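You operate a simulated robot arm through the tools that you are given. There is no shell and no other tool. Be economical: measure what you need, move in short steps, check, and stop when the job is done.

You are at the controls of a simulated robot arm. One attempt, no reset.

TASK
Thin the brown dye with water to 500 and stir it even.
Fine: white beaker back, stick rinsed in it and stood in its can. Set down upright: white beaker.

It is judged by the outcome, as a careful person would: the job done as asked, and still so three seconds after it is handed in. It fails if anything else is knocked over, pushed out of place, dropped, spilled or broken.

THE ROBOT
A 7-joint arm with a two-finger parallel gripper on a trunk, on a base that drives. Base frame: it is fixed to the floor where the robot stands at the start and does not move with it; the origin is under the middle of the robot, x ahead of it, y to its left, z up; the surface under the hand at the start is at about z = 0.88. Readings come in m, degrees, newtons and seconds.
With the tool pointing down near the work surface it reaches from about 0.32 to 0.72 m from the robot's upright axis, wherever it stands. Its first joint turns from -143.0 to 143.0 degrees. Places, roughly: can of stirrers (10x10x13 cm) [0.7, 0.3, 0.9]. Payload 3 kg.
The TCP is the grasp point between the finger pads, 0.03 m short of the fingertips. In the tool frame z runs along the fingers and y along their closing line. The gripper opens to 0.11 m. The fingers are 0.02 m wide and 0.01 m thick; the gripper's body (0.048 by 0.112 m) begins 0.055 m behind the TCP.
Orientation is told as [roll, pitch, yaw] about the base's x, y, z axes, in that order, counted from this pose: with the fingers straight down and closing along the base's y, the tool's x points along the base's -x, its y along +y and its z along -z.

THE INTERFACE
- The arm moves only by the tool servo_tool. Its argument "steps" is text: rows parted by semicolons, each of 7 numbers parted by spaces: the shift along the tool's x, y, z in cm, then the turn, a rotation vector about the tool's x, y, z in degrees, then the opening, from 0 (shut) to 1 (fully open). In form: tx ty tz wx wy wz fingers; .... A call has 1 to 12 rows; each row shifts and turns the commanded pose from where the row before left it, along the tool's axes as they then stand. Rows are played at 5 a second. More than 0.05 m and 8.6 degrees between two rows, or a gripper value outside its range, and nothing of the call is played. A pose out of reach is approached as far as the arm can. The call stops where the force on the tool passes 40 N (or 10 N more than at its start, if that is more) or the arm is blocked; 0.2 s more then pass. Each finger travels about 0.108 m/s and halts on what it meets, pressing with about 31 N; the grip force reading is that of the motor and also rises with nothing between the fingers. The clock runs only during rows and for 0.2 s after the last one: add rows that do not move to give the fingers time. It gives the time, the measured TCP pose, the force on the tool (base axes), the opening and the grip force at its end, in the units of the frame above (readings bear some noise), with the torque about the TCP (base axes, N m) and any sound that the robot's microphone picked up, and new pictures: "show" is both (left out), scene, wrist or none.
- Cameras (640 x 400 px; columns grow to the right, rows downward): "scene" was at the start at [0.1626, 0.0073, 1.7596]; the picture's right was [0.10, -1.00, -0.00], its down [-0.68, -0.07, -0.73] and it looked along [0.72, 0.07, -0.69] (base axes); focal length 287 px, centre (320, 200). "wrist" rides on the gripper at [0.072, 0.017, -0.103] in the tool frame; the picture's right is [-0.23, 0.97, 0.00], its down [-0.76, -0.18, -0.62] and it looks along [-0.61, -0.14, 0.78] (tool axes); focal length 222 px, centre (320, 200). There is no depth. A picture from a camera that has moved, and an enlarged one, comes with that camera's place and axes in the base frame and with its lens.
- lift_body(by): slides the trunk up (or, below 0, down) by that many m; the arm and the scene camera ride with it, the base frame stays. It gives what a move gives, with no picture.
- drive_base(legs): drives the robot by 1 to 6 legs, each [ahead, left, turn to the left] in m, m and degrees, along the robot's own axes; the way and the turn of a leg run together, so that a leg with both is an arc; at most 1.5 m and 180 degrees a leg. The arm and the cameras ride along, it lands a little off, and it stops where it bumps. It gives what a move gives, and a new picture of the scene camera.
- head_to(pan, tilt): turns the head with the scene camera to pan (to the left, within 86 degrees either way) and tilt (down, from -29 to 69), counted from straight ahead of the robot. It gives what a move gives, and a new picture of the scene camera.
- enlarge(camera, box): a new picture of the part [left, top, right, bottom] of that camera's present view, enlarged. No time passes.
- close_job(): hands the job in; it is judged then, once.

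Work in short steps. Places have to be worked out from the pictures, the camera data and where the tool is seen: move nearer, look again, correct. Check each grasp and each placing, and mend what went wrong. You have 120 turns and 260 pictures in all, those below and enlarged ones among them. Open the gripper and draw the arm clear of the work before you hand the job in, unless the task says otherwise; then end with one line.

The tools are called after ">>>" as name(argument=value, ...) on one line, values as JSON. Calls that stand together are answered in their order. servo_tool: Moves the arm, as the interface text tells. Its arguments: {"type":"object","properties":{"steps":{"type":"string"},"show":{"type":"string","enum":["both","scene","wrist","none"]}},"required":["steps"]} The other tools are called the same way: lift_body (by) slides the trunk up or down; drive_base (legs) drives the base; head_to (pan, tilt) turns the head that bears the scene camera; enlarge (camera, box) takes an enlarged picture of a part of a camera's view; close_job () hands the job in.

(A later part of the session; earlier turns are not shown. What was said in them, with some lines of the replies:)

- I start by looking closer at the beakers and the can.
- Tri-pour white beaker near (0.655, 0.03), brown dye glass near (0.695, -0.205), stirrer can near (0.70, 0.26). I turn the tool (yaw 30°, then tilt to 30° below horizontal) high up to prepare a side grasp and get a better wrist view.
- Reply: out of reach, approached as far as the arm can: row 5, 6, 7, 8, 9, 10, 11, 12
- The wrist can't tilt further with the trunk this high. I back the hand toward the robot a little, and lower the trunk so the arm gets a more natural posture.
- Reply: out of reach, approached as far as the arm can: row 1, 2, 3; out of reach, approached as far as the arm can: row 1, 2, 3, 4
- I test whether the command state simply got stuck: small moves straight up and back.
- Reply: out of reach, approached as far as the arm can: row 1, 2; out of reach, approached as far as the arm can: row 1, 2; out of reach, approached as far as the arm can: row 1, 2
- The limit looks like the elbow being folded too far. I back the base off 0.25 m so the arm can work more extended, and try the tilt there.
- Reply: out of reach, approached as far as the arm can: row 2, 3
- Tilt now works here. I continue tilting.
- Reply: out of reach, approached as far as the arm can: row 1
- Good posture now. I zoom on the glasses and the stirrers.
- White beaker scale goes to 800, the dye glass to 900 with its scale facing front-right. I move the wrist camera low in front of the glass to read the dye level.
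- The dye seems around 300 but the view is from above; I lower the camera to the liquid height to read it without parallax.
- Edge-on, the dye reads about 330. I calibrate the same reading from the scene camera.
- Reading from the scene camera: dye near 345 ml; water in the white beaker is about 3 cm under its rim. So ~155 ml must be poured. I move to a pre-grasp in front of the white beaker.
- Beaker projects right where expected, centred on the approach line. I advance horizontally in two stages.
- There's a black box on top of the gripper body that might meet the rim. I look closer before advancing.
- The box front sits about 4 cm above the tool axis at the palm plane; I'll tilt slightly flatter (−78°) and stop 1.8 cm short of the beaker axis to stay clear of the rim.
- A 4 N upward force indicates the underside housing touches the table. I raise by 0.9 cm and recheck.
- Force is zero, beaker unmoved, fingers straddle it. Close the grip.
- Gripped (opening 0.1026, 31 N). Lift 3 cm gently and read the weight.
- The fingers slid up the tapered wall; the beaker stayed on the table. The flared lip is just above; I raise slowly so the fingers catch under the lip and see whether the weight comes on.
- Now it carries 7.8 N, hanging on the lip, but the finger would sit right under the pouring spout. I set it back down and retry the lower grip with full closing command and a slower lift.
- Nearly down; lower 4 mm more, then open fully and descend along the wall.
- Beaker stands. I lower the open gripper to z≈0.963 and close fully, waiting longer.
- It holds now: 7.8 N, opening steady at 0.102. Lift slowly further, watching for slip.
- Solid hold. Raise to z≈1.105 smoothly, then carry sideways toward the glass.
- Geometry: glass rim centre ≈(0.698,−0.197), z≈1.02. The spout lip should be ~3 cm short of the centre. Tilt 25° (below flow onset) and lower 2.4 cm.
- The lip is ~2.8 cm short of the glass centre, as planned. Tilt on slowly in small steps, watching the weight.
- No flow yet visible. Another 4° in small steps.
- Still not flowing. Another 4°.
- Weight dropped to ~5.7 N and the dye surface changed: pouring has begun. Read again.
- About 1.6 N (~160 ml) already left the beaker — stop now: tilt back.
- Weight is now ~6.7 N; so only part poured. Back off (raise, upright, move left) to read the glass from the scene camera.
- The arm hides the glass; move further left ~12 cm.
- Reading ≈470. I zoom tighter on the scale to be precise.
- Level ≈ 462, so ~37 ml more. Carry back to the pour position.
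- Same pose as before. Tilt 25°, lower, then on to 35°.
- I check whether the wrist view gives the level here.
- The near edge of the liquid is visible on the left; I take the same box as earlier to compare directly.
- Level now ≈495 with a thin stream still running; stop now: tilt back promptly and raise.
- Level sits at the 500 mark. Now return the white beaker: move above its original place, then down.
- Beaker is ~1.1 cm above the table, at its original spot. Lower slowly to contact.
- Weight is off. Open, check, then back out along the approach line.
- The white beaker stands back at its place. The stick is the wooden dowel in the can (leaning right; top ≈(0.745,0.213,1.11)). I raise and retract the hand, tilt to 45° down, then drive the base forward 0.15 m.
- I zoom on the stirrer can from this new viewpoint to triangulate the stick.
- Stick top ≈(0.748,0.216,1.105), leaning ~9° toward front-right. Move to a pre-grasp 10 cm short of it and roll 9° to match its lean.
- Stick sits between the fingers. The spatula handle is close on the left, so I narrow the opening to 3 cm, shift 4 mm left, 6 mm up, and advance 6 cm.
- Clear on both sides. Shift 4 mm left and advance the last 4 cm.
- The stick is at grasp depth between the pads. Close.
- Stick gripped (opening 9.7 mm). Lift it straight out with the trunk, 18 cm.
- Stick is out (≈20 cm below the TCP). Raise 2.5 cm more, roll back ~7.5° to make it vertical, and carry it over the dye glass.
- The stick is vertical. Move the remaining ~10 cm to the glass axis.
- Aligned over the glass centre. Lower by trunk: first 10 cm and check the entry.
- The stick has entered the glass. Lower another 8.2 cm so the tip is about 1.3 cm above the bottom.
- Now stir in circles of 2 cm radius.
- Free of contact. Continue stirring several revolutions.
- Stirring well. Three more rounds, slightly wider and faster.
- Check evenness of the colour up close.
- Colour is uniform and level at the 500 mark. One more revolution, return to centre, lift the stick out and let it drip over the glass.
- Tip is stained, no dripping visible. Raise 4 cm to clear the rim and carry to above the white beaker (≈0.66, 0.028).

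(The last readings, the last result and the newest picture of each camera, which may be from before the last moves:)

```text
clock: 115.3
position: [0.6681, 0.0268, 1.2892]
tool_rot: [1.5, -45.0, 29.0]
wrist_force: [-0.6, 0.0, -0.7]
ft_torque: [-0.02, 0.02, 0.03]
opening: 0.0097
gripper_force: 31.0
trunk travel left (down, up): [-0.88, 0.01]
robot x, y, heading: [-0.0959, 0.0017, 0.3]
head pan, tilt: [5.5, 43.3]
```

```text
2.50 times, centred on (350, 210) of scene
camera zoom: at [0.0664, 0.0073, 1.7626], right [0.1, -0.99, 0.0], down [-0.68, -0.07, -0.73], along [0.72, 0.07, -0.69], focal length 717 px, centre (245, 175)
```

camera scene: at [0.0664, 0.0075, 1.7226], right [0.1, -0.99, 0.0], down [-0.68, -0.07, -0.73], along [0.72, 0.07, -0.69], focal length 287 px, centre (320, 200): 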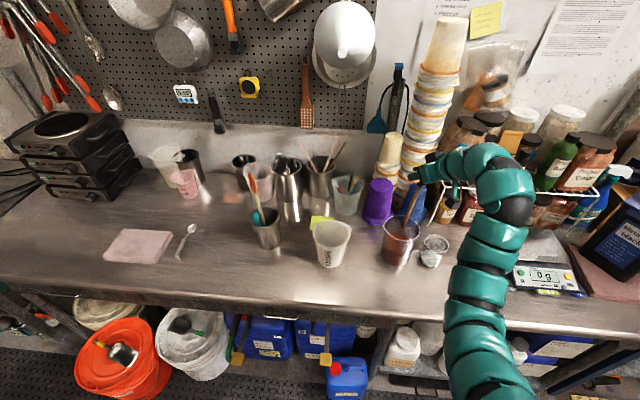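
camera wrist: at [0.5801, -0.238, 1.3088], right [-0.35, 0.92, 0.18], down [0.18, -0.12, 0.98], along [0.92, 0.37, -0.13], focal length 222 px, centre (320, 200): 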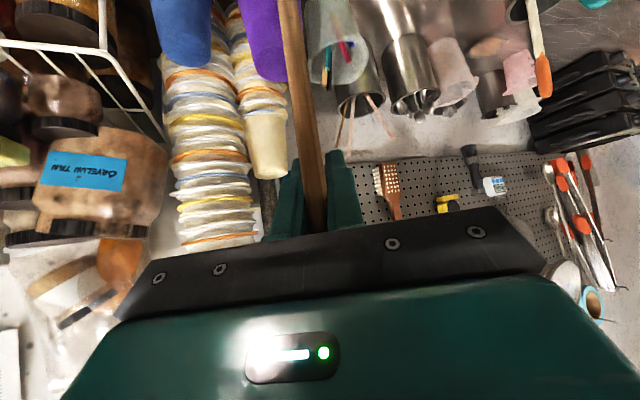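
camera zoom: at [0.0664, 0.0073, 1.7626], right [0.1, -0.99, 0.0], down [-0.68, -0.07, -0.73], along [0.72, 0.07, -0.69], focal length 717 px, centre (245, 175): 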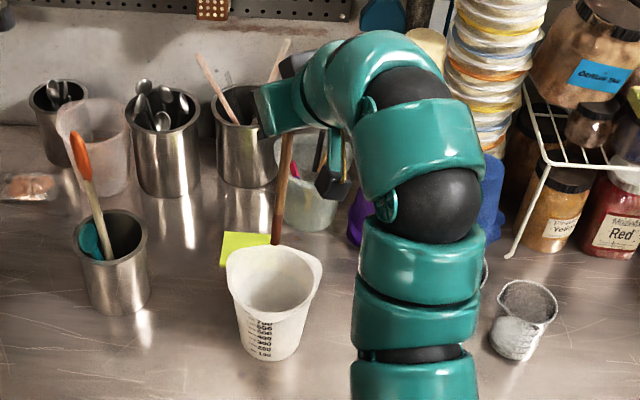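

Aligned over the white beaker's axis. Lower 18.5 cm into the water.

>>> lift_body(by=-0.11)

>>> enlarge(camera="scene", box=[290, 130, 386, 230])

>>> lift_body(by=-0.075)

>>> enlarge(camera="scene", box=[290, 110, 386, 210])

```text
clock: 116.7
position: [0.6688, 0.0275, 1.1778]
tool_rot: [1.4, -45.1, 29.0]
wrist_force: [0.5, -0.1, 0.2]
ft_torque: [0.01, 0.01, 0.0]
opening: 0.0097
gripper_force: 31.2
trunk travel left (down, up): [-0.77, 0.12]
robot x, y, heading: [-0.0926, 0.0023, 0.5]
head pan, tilt: [5.5, 43.3]
```

```text
4.00 times, centred on (338, 180) of scene
camera zoom: at [0.0662, 0.0077, 1.6526], right [0.1, -0.99, 0.0], down [-0.68, -0.07, -0.73], along [0.72, 0.07, -0.69], focal length 1148 px, centre (248, 280)
```

zoom: 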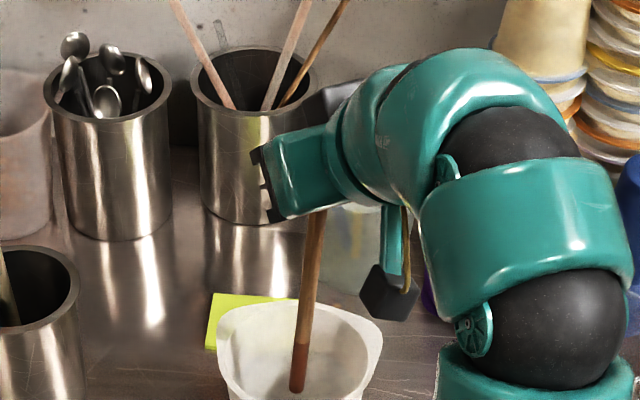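

```text
clock: 117.8
position: [0.6683, 0.027, 1.1033]
tool_rot: [1.5, -45.1, 29.1]
wrist_force: [0.8, 0.2, 0.0]
ft_torque: [-0.01, 0.0, 0.0]
opening: 0.0095
gripper_force: 30.9
trunk travel left (down, up): [-0.695, 0.195]
robot x, y, heading: [-0.0964, -0.0056, -0.1]
head pan, tilt: [5.5, 43.3]
```

```text
4.00 times, centred on (338, 160) of scene
camera zoom: at [0.0661, 0.0077, 1.5776], right [0.1, -0.99, 0.0], down [-0.68, -0.07, -0.73], along [0.72, 0.07, -0.69], focal length 1148 px, centre (248, 360)
```

zoom: 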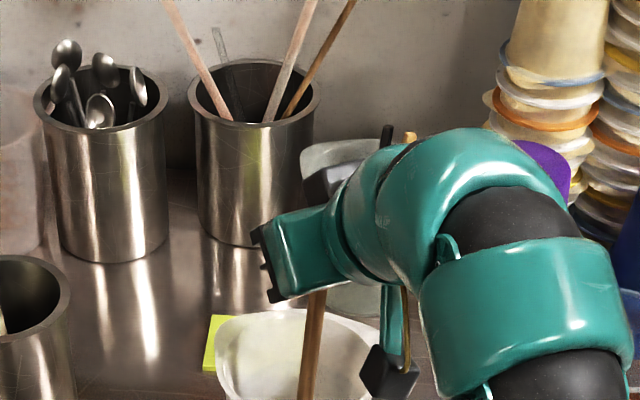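

In the water. Swish gently in 1.5 cm circles to rinse.

>>> servo_tool(steps="-1.06 0 1.06 0 0 0 0;0.53 1.3 -0.53 0 0 0 0;1.06 0 -1.06 0 0 0 0;0.53 -1.3 -0.53 0 0 0 0;-0.53 -1.3 0.53 0 0 0 0;-1.06 0 1.06 0 0 0 0;-0.53 1.3 0.53 0 0 0 0", show="none")

>>> servo_tool(steps="0.53 1.3 -0.53 0 0 0 0;1.06 0 -1.06 0 0 0 0;0.53 -1.3 -0.53 0 0 0 0;-0.53 -1.3 0.53 0 0 0 0;-1.06 0 1.06 0 0 0 0;-0.53 1.3 0.53 0 0 0 0;0.53 1.3 -0.53 0 0 0 0;1.06 0 -1.06 0 0 0 0;0.53 -1.3 -0.53 0 0 0 0;-0.53 -1.3 0.53 0 0 0 0;-1.06 0 1.06 0 0 0 0;-0.53 1.3 0.53 0 0 0 0", show="none")

>>> servo_tool(steps="0.53 1.3 -0.53 0 0 0 0;1.06 0 -1.06 0 0 0 0;0.53 -1.3 -0.53 0 0 0 0;-0.53 -1.3 0.53 0 0 0 0;-1.06 0 1.06 0 0 0 0;-0.53 1.3 0.53 0 0 0 0;0.53 1.3 -0.53 0 0 0 0;1.06 0 -1.06 0 0 0 0;0.53 -1.3 -0.53 0 0 0 0;-0.53 -1.3 0.53 0 0 0 0;-0.53 1.3 0.53 0 0 0 0;0 0 0 0 0 0 0", show="none")

>>> lift_body(by=0.13)

>>> servo_tool(steps="0 0 0 0 0 0 0;0 0 0 0 0 0 0;0 0 0 0 0 0 0;0 0 0 0 0 0 0;0 0 0 0 0 0 0;0 0 0 0 0 0 0;0 0 0 0 0 0 0;0 0 0 0 0 0 0;0 0 0 0 0 0 0;0 0 0 0 0 0 0;0 0 0 0 0 0 0;0 0 0 0 0 0 0", show="none")

>>> enlarge(camera="scene", box=[300, 150, 396, 270])

```text
clock: 119.4
position: [0.6833, 0.0376, 1.1042]
tool_rot: [1.5, -45.0, 29.1]
wrist_force: [-0.6, 0.2, -0.5]
ft_torque: [0.0, 0.01, -0.02]
opening: 0.0098
gripper_force: 31.7
trunk travel left (down, up): [-0.695, 0.195]
robot x, y, heading: [-0.096, -0.0028, 0.2]
head pan, tilt: [5.5, 43.3]
```

```text
clock: 122.0
position: [0.6804, 0.0358, 1.1043]
tool_rot: [1.4, -45.0, 29.1]
wrist_force: [-0.4, 0.2, 0.3]
ft_torque: [0.0, 0.0, 0.02]
opening: 0.0094
gripper_force: 31.5
trunk travel left (down, up): [-0.695, 0.195]
robot x, y, heading: [-0.0965, 0.0005, -0.0]
head pan, tilt: [5.5, 43.3]
```

```text
clock: 124.6
position: [0.668, 0.028, 1.1035]
tool_rot: [1.5, -45.0, 28.9]
wrist_force: [-0.4, 0.2, 0.2]
ft_torque: [0.03, -0.01, 0.02]
opening: 0.0096
gripper_force: 30.6
trunk travel left (down, up): [-0.695, 0.195]
robot x, y, heading: [-0.0977, -0.0029, 0.0]
head pan, tilt: [5.5, 43.3]
```

```text
clock: 126.2
position: [0.6687, 0.0281, 1.2332]
tool_rot: [1.5, -45.2, 29.0]
wrist_force: [-0.3, 0.6, 0.0]
ft_torque: [-0.01, 0.02, 0.02]
opening: 0.0097
gripper_force: 31.2
trunk travel left (down, up): [-0.825, 0.065]
robot x, y, heading: [-0.0946, 0.0023, 0.4]
head pan, tilt: [5.5, 43.3]
```

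```text
clock: 128.8
position: [0.6681, 0.0282, 1.2329]
tool_rot: [1.5, -45.1, 29.0]
wrist_force: [-0.2, -0.7, -0.3]
ft_torque: [0.01, -0.03, 0.0]
opening: 0.0098
gripper_force: 31.0
trunk travel left (down, up): [-0.825, 0.065]
robot x, y, heading: [-0.0957, -0.0008, 0.4]
head pan, tilt: [5.5, 43.3]
```

```text
3.33 times, centred on (348, 210) of scene
camera zoom: at [0.0663, 0.0076, 1.7076], right [0.1, -0.99, 0.0], down [-0.68, -0.07, -0.73], along [0.72, 0.07, -0.69], focal length 956 px, centre (227, 167)
```

zoom: 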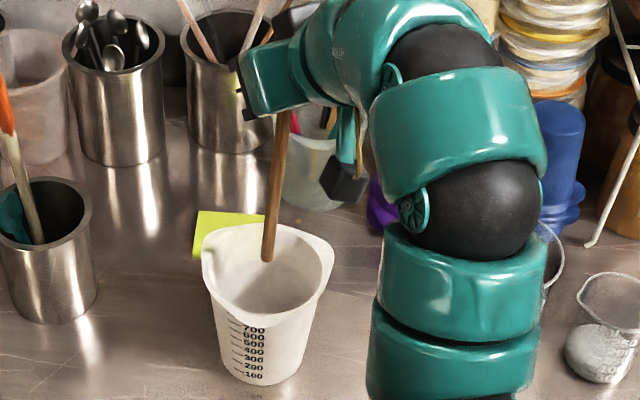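

The stick comes out clean. Raise, then carry back over the can with the same lean and position as at extraction.

>>> lift_body(by=0.058)

>>> servo_tool(steps="-0.83 0.95 0.83 0 0 0 0;-1.66 1.9 1.66 0 0 0 0;-1.66 1.9 1.66 0 0 0 0;-1.66 1.9 1.66 0 0 0 0;-1.66 1.9 1.66 0 0 0 0;-1.66 1.9 1.66 0 0 0 0;-1.66 1.9 1.66 0 0 0 0;-0.83 0.95 0.83 0 0 0 0;0 0 0 -2.65 0 2.65 0;0 0 0 -2.65 0 2.65 0;0 0 0 0 0 0 0", show="wrist")

>>> enlarge(camera="scene", box=[226, 120, 354, 260])

```text
clock: 129.8
position: [0.6679, 0.0269, 1.2914]
tool_rot: [1.5, -45.0, 29.0]
wrist_force: [-0.2, -0.1, -0.2]
ft_torque: [0.0, 0.01, -0.01]
opening: 0.0096
gripper_force: 30.5
trunk travel left (down, up): [-0.883, 0.007]
robot x, y, heading: [-0.0964, -0.0024, 0.2]
head pan, tilt: [5.5, 43.3]
```

```text
clock: 132.2
position: [0.7432, 0.2273, 1.2938]
tool_rot: [12.0, -44.4, 21.6]
wrist_force: [0.7, 0.7, 0.1]
ft_torque: [0.01, -0.02, 0.0]
opening: 0.0095
gripper_force: 31.2
trunk travel left (down, up): [-0.883, 0.007]
robot x, y, heading: [-0.0962, 0.0018, -0.1]
head pan, tilt: [5.5, 43.3]
camera wrist: at [0.6279, 0.1764, 1.3177], right [-0.33, 0.89, 0.3], down [0.24, -0.23, 0.94], along [0.91, 0.39, -0.14], focal length 222 px, centre (320, 200)
```

wrist: 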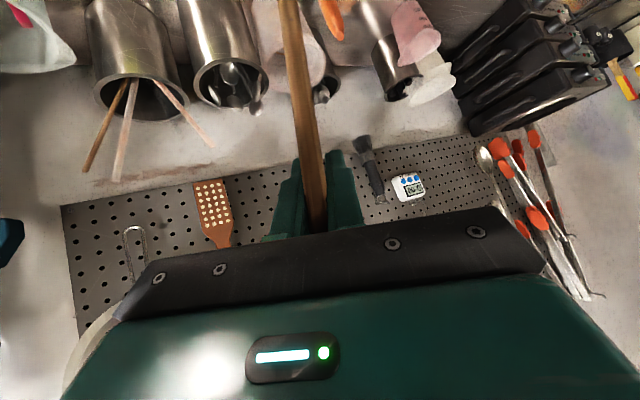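

```text
2.86 times, centred on (290, 190) of scene
camera zoom: at [0.0662, 0.0078, 1.7656], right [0.1, -0.99, 0.0], down [-0.68, -0.07, -0.73], along [0.72, 0.07, -0.69], focal length 820 px, centre (406, 229)
```

zoom: 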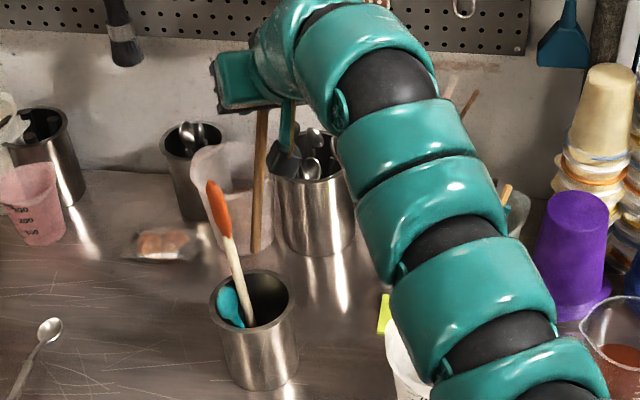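

Same pose as at extraction. Lower with the trunk in two stages.

>>> lift_body(by=-0.1)

>>> enlarge(camera="scene", box=[216, 110, 330, 230])

```text
clock: 133.5
position: [0.7432, 0.2262, 1.1935]
tool_rot: [12.0, -44.4, 21.5]
wrist_force: [1.1, -0.6, 0.5]
ft_torque: [0.01, -0.01, -0.02]
opening: 0.0097
gripper_force: 30.7
trunk travel left (down, up): [-0.783, 0.107]
robot x, y, heading: [-0.0915, 0.0018, 0.0]
head pan, tilt: [5.5, 43.3]
```

```text
3.33 times, centred on (273, 170) of scene
camera zoom: at [0.0662, 0.0077, 1.6656], right [0.1, -0.99, 0.0], down [-0.68, -0.07, -0.73], along [0.72, 0.07, -0.69], focal length 956 px, centre (477, 300)
```

zoom: 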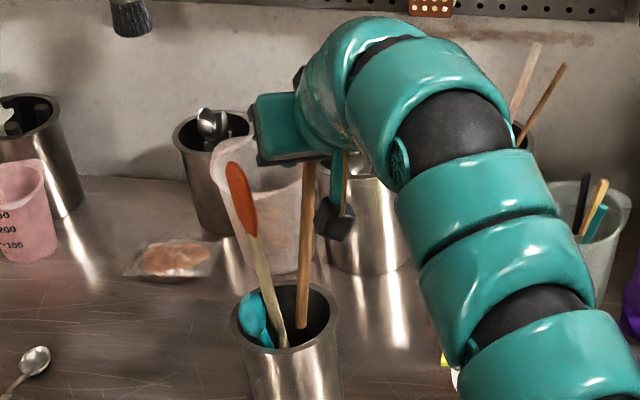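

The stick is inside the can. Lower the remaining ~10 cm.

>>> lift_body(by=-0.095)

>>> lift_body(by=-0.008)

>>> enlarge(camera="scene", box=[216, 100, 330, 210])

```text
clock: 134.8
position: [0.7433, 0.2263, 1.0986]
tool_rot: [12.1, -44.3, 21.7]
wrist_force: [0.3, -0.4, 0.0]
ft_torque: [-0.01, -0.02, 0.01]
opening: 0.0096
gripper_force: 31.3
trunk travel left (down, up): [-0.688, 0.202]
robot x, y, heading: [-0.0983, 0.0028, 0.2]
head pan, tilt: [5.5, 43.3]
```

```text
clock: 135.4
position: [0.7426, 0.2271, 1.0905]
tool_rot: [12.0, -44.4, 21.6]
wrist_force: [-1.3, -0.8, -0.1]
ft_torque: [-0.01, -0.02, 0.0]
opening: 0.0095
gripper_force: 31.4
trunk travel left (down, up): [-0.68, 0.21]
robot x, y, heading: [-0.0944, -0.0023, 0.2]
head pan, tilt: [5.5, 43.3]
```

```text
3.64 times, centred on (273, 155) of scene
camera zoom: at [0.0661, 0.0077, 1.5626], right [0.1, -0.99, 0.0], down [-0.68, -0.07, -0.73], along [0.72, 0.07, -0.69], focal length 1043 px, centre (491, 364)
```

zoom: 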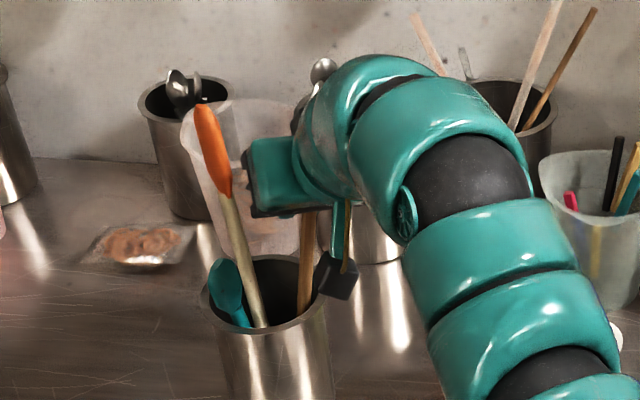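

About 3 mm above where it was gripped. Ease 2 mm down, open to 3 cm, then back straight out.

>>> servo_tool(steps="0.14 -0.03 0.14 0 0 0 0;0 0 0 0 0 0 0.12;0 0 0 0 0 0 0.2;0 0 0 0 0 0 0.27;0 0 0 0 0 0 0.27;0 0 0 0 0 0 0.27", show="none")

>>> enlarge(camera="wrist", box=[220, 50, 460, 250])

```text
clock: 136.8
position: [0.7419, 0.2261, 1.0874]
tool_rot: [12.1, -44.5, 21.7]
wrist_force: [-0.1, -0.4, 0.0]
ft_torque: [0.0, 0.0, 0.01]
opening: 0.03
gripper_force: 0.1
trunk travel left (down, up): [-0.68, 0.21]
robot x, y, heading: [-0.0954, 0.0012, 0.3]
head pan, tilt: [5.5, 43.3]
```

```text
2.00 times, centred on (340, 150) of wrist
camera zoom: at [0.6279, 0.1762, 1.1122], right [-0.33, 0.89, 0.3], down [0.24, -0.23, 0.94], along [0.91, 0.39, -0.14], focal length 444 px, centre (280, 300)
```

zoom: 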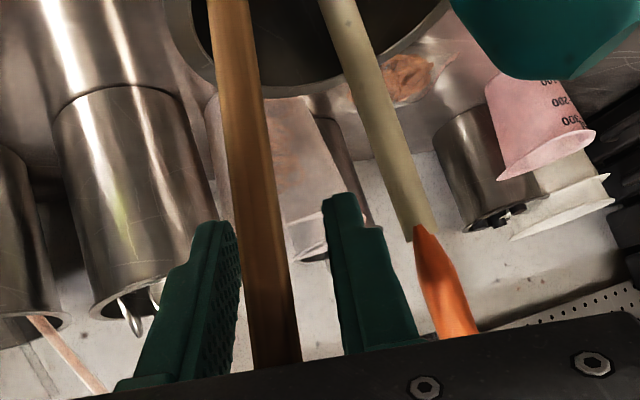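

The stick stands in the can, free between the fingers. Retreat along the approach line.

>>> servo_tool(steps="0.85 0 -0.85 0 0 0 0.27;1.06 0 -1.06 0 0 0 0.27;1.41 0 -1.41 0 0 0 0.27;1.77 0 -1.77 0 0 0 0.27;1.77 0 -1.77 0 0 0 0.27;1.77 0 -1.77 0 0 0 0.27;0 0 -4 0 0 0 0.27;0 0 -4 0 0 0 0.6;0 0 -4 0 0 0 1", show="scene")

>>> enlarge(camera="scene", box=[216, 100, 330, 210])

```text
clock: 138.8
position: [0.5693, 0.113, 1.1713]
tool_rot: [11.9, -44.6, 21.9]
wrist_force: [-0.6, -0.8, 0.5]
ft_torque: [-0.01, 0.0, -0.01]
opening: 0.11
gripper_force: 0.0
trunk travel left (down, up): [-0.68, 0.21]
robot x, y, heading: [-0.0997, 0.0011, 0.2]
head pan, tilt: [5.5, 43.3]
camera scene: at [0.0638, 0.009, 1.5629], right [0.1, -0.99, 0.0], down [-0.68, -0.07, -0.73], along [0.73, 0.07, -0.68], focal length 287 px, centre (320, 200)
```

scene: 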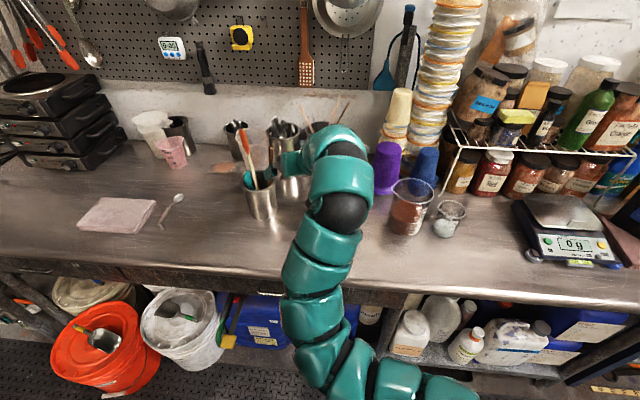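

```text
3.64 times, centred on (273, 155) of scene
camera zoom: at [0.0638, 0.009, 1.5629], right [0.1, -0.99, 0.0], down [-0.68, -0.07, -0.73], along [0.73, 0.07, -0.68], focal length 1043 px, centre (491, 364)
```

zoom: 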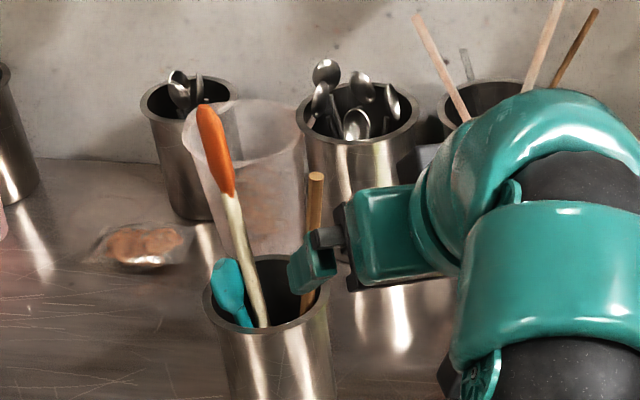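

The stick stands in its can. Drive the base back to draw everything clear and check the scene.

>>> drive_base(legs=[[-0.25, 0, 0]])

>>> enlarge(camera="scene", box=[220, 90, 460, 240])

>>> enlarge(camera="scene", box=[376, 165, 424, 200])

```text
clock: 140.6
position: [0.316, 0.1139, 1.1712]
tool_rot: [12.0, -44.5, 21.8]
wrist_force: [-0.5, 0.0, 0.2]
ft_torque: [0.01, 0.01, -0.06]
opening: 0.1097
gripper_force: 0.1
trunk travel left (down, up): [-0.68, 0.21]
robot x, y, heading: [-0.3506, -0.0003, 0.4]
head pan, tilt: [5.5, 43.3]
camera scene: at [-0.1894, 0.007, 1.5627], right [0.1, -0.99, 0.0], down [-0.68, -0.07, -0.73], along [0.72, 0.07, -0.69], focal length 287 px, centre (320, 200)
```

scene: 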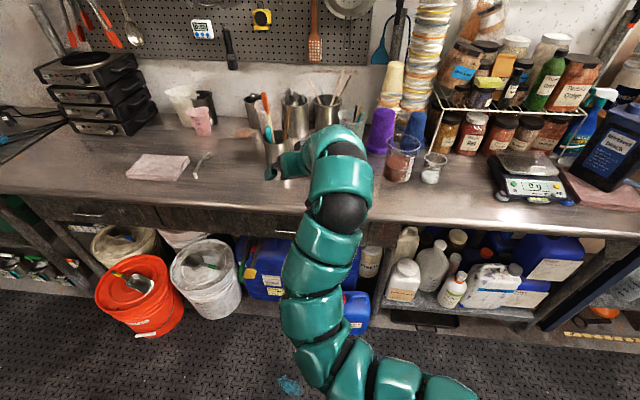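

```text
2.67 times, centred on (340, 165) of scene
camera zoom: at [-0.1894, 0.007, 1.5627], right [0.1, -0.99, 0.0], down [-0.68, -0.07, -0.73], along [0.72, 0.07, -0.69], focal length 765 px, centre (267, 293)
```

zoom: 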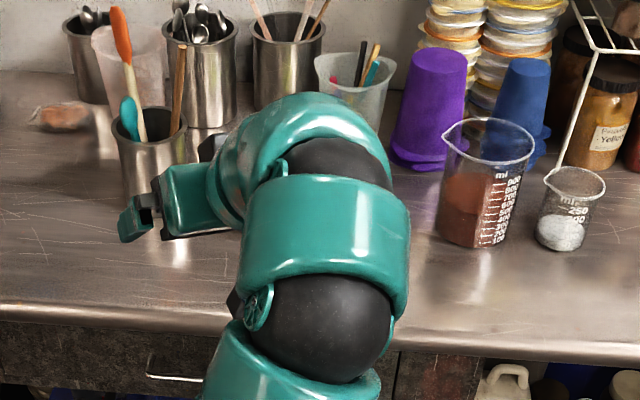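

```text
11.43 times, centred on (400, 182) of scene
camera zoom: at [-0.1894, 0.007, 1.5627], right [0.1, -0.99, 0.0], down [-0.68, -0.07, -0.73], along [0.72, 0.07, -0.69], focal length 3279 px, centre (-594, 400)
```

zoom: 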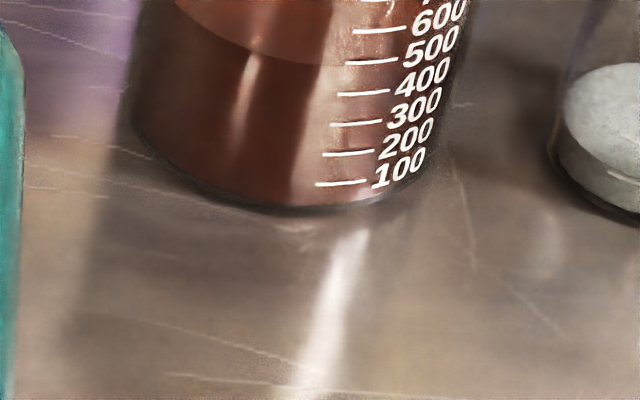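

Dye reads 500 and is even. One last check on the white beaker, moving the arm aside to see it.

>>> servo_tool(steps="0 4 0 0 0 0 1;0 4 0 0 0 0 1;0 4 0 0 0 0 1", show="both")

```text
clock: 141.4
position: [0.2563, 0.2189, 1.1872]
tool_rot: [11.8, -44.5, 21.8]
wrist_force: [0.4, 0.5, -0.4]
ft_torque: [0.02, -0.04, -0.01]
opening: 0.1101
gripper_force: 0.0
trunk travel left (down, up): [-0.68, 0.21]
robot x, y, heading: [-0.3508, -0.0015, 0.7]
head pan, tilt: [5.5, 43.3]
camera scene: at [-0.189, 0.008, 1.5627], right [0.1, -0.99, 0.0], down [-0.68, -0.07, -0.73], along [0.72, 0.07, -0.69], focal length 287 px, centre (320, 200)
camera wrist: at [0.141, 0.1677, 1.2118], right [-0.33, 0.89, 0.3], down [0.24, -0.23, 0.94], along [0.91, 0.39, -0.14], focal length 222 px, centre (320, 200)
```

scene: 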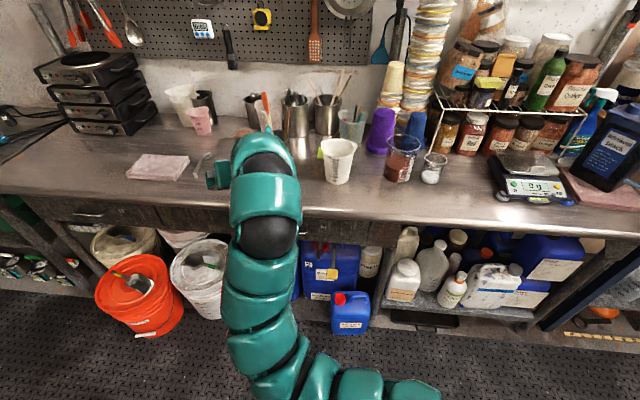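
wrist: 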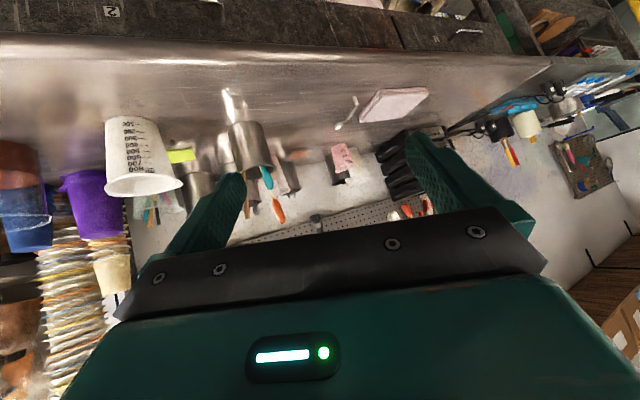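

The white beaker stands upright in its place, the stick is in its can, and nothing has been disturbed or spilled. The gripper is open and clear of the work, so I hand in the job.

>>> close_job()

```text
The job is handed in.
```

The brown dye is thinned with water to the 500 mark and stirred even; the white beaker is back upright within a few millimetres of where it stood, and the stick is rinsed in it and standing in its can.
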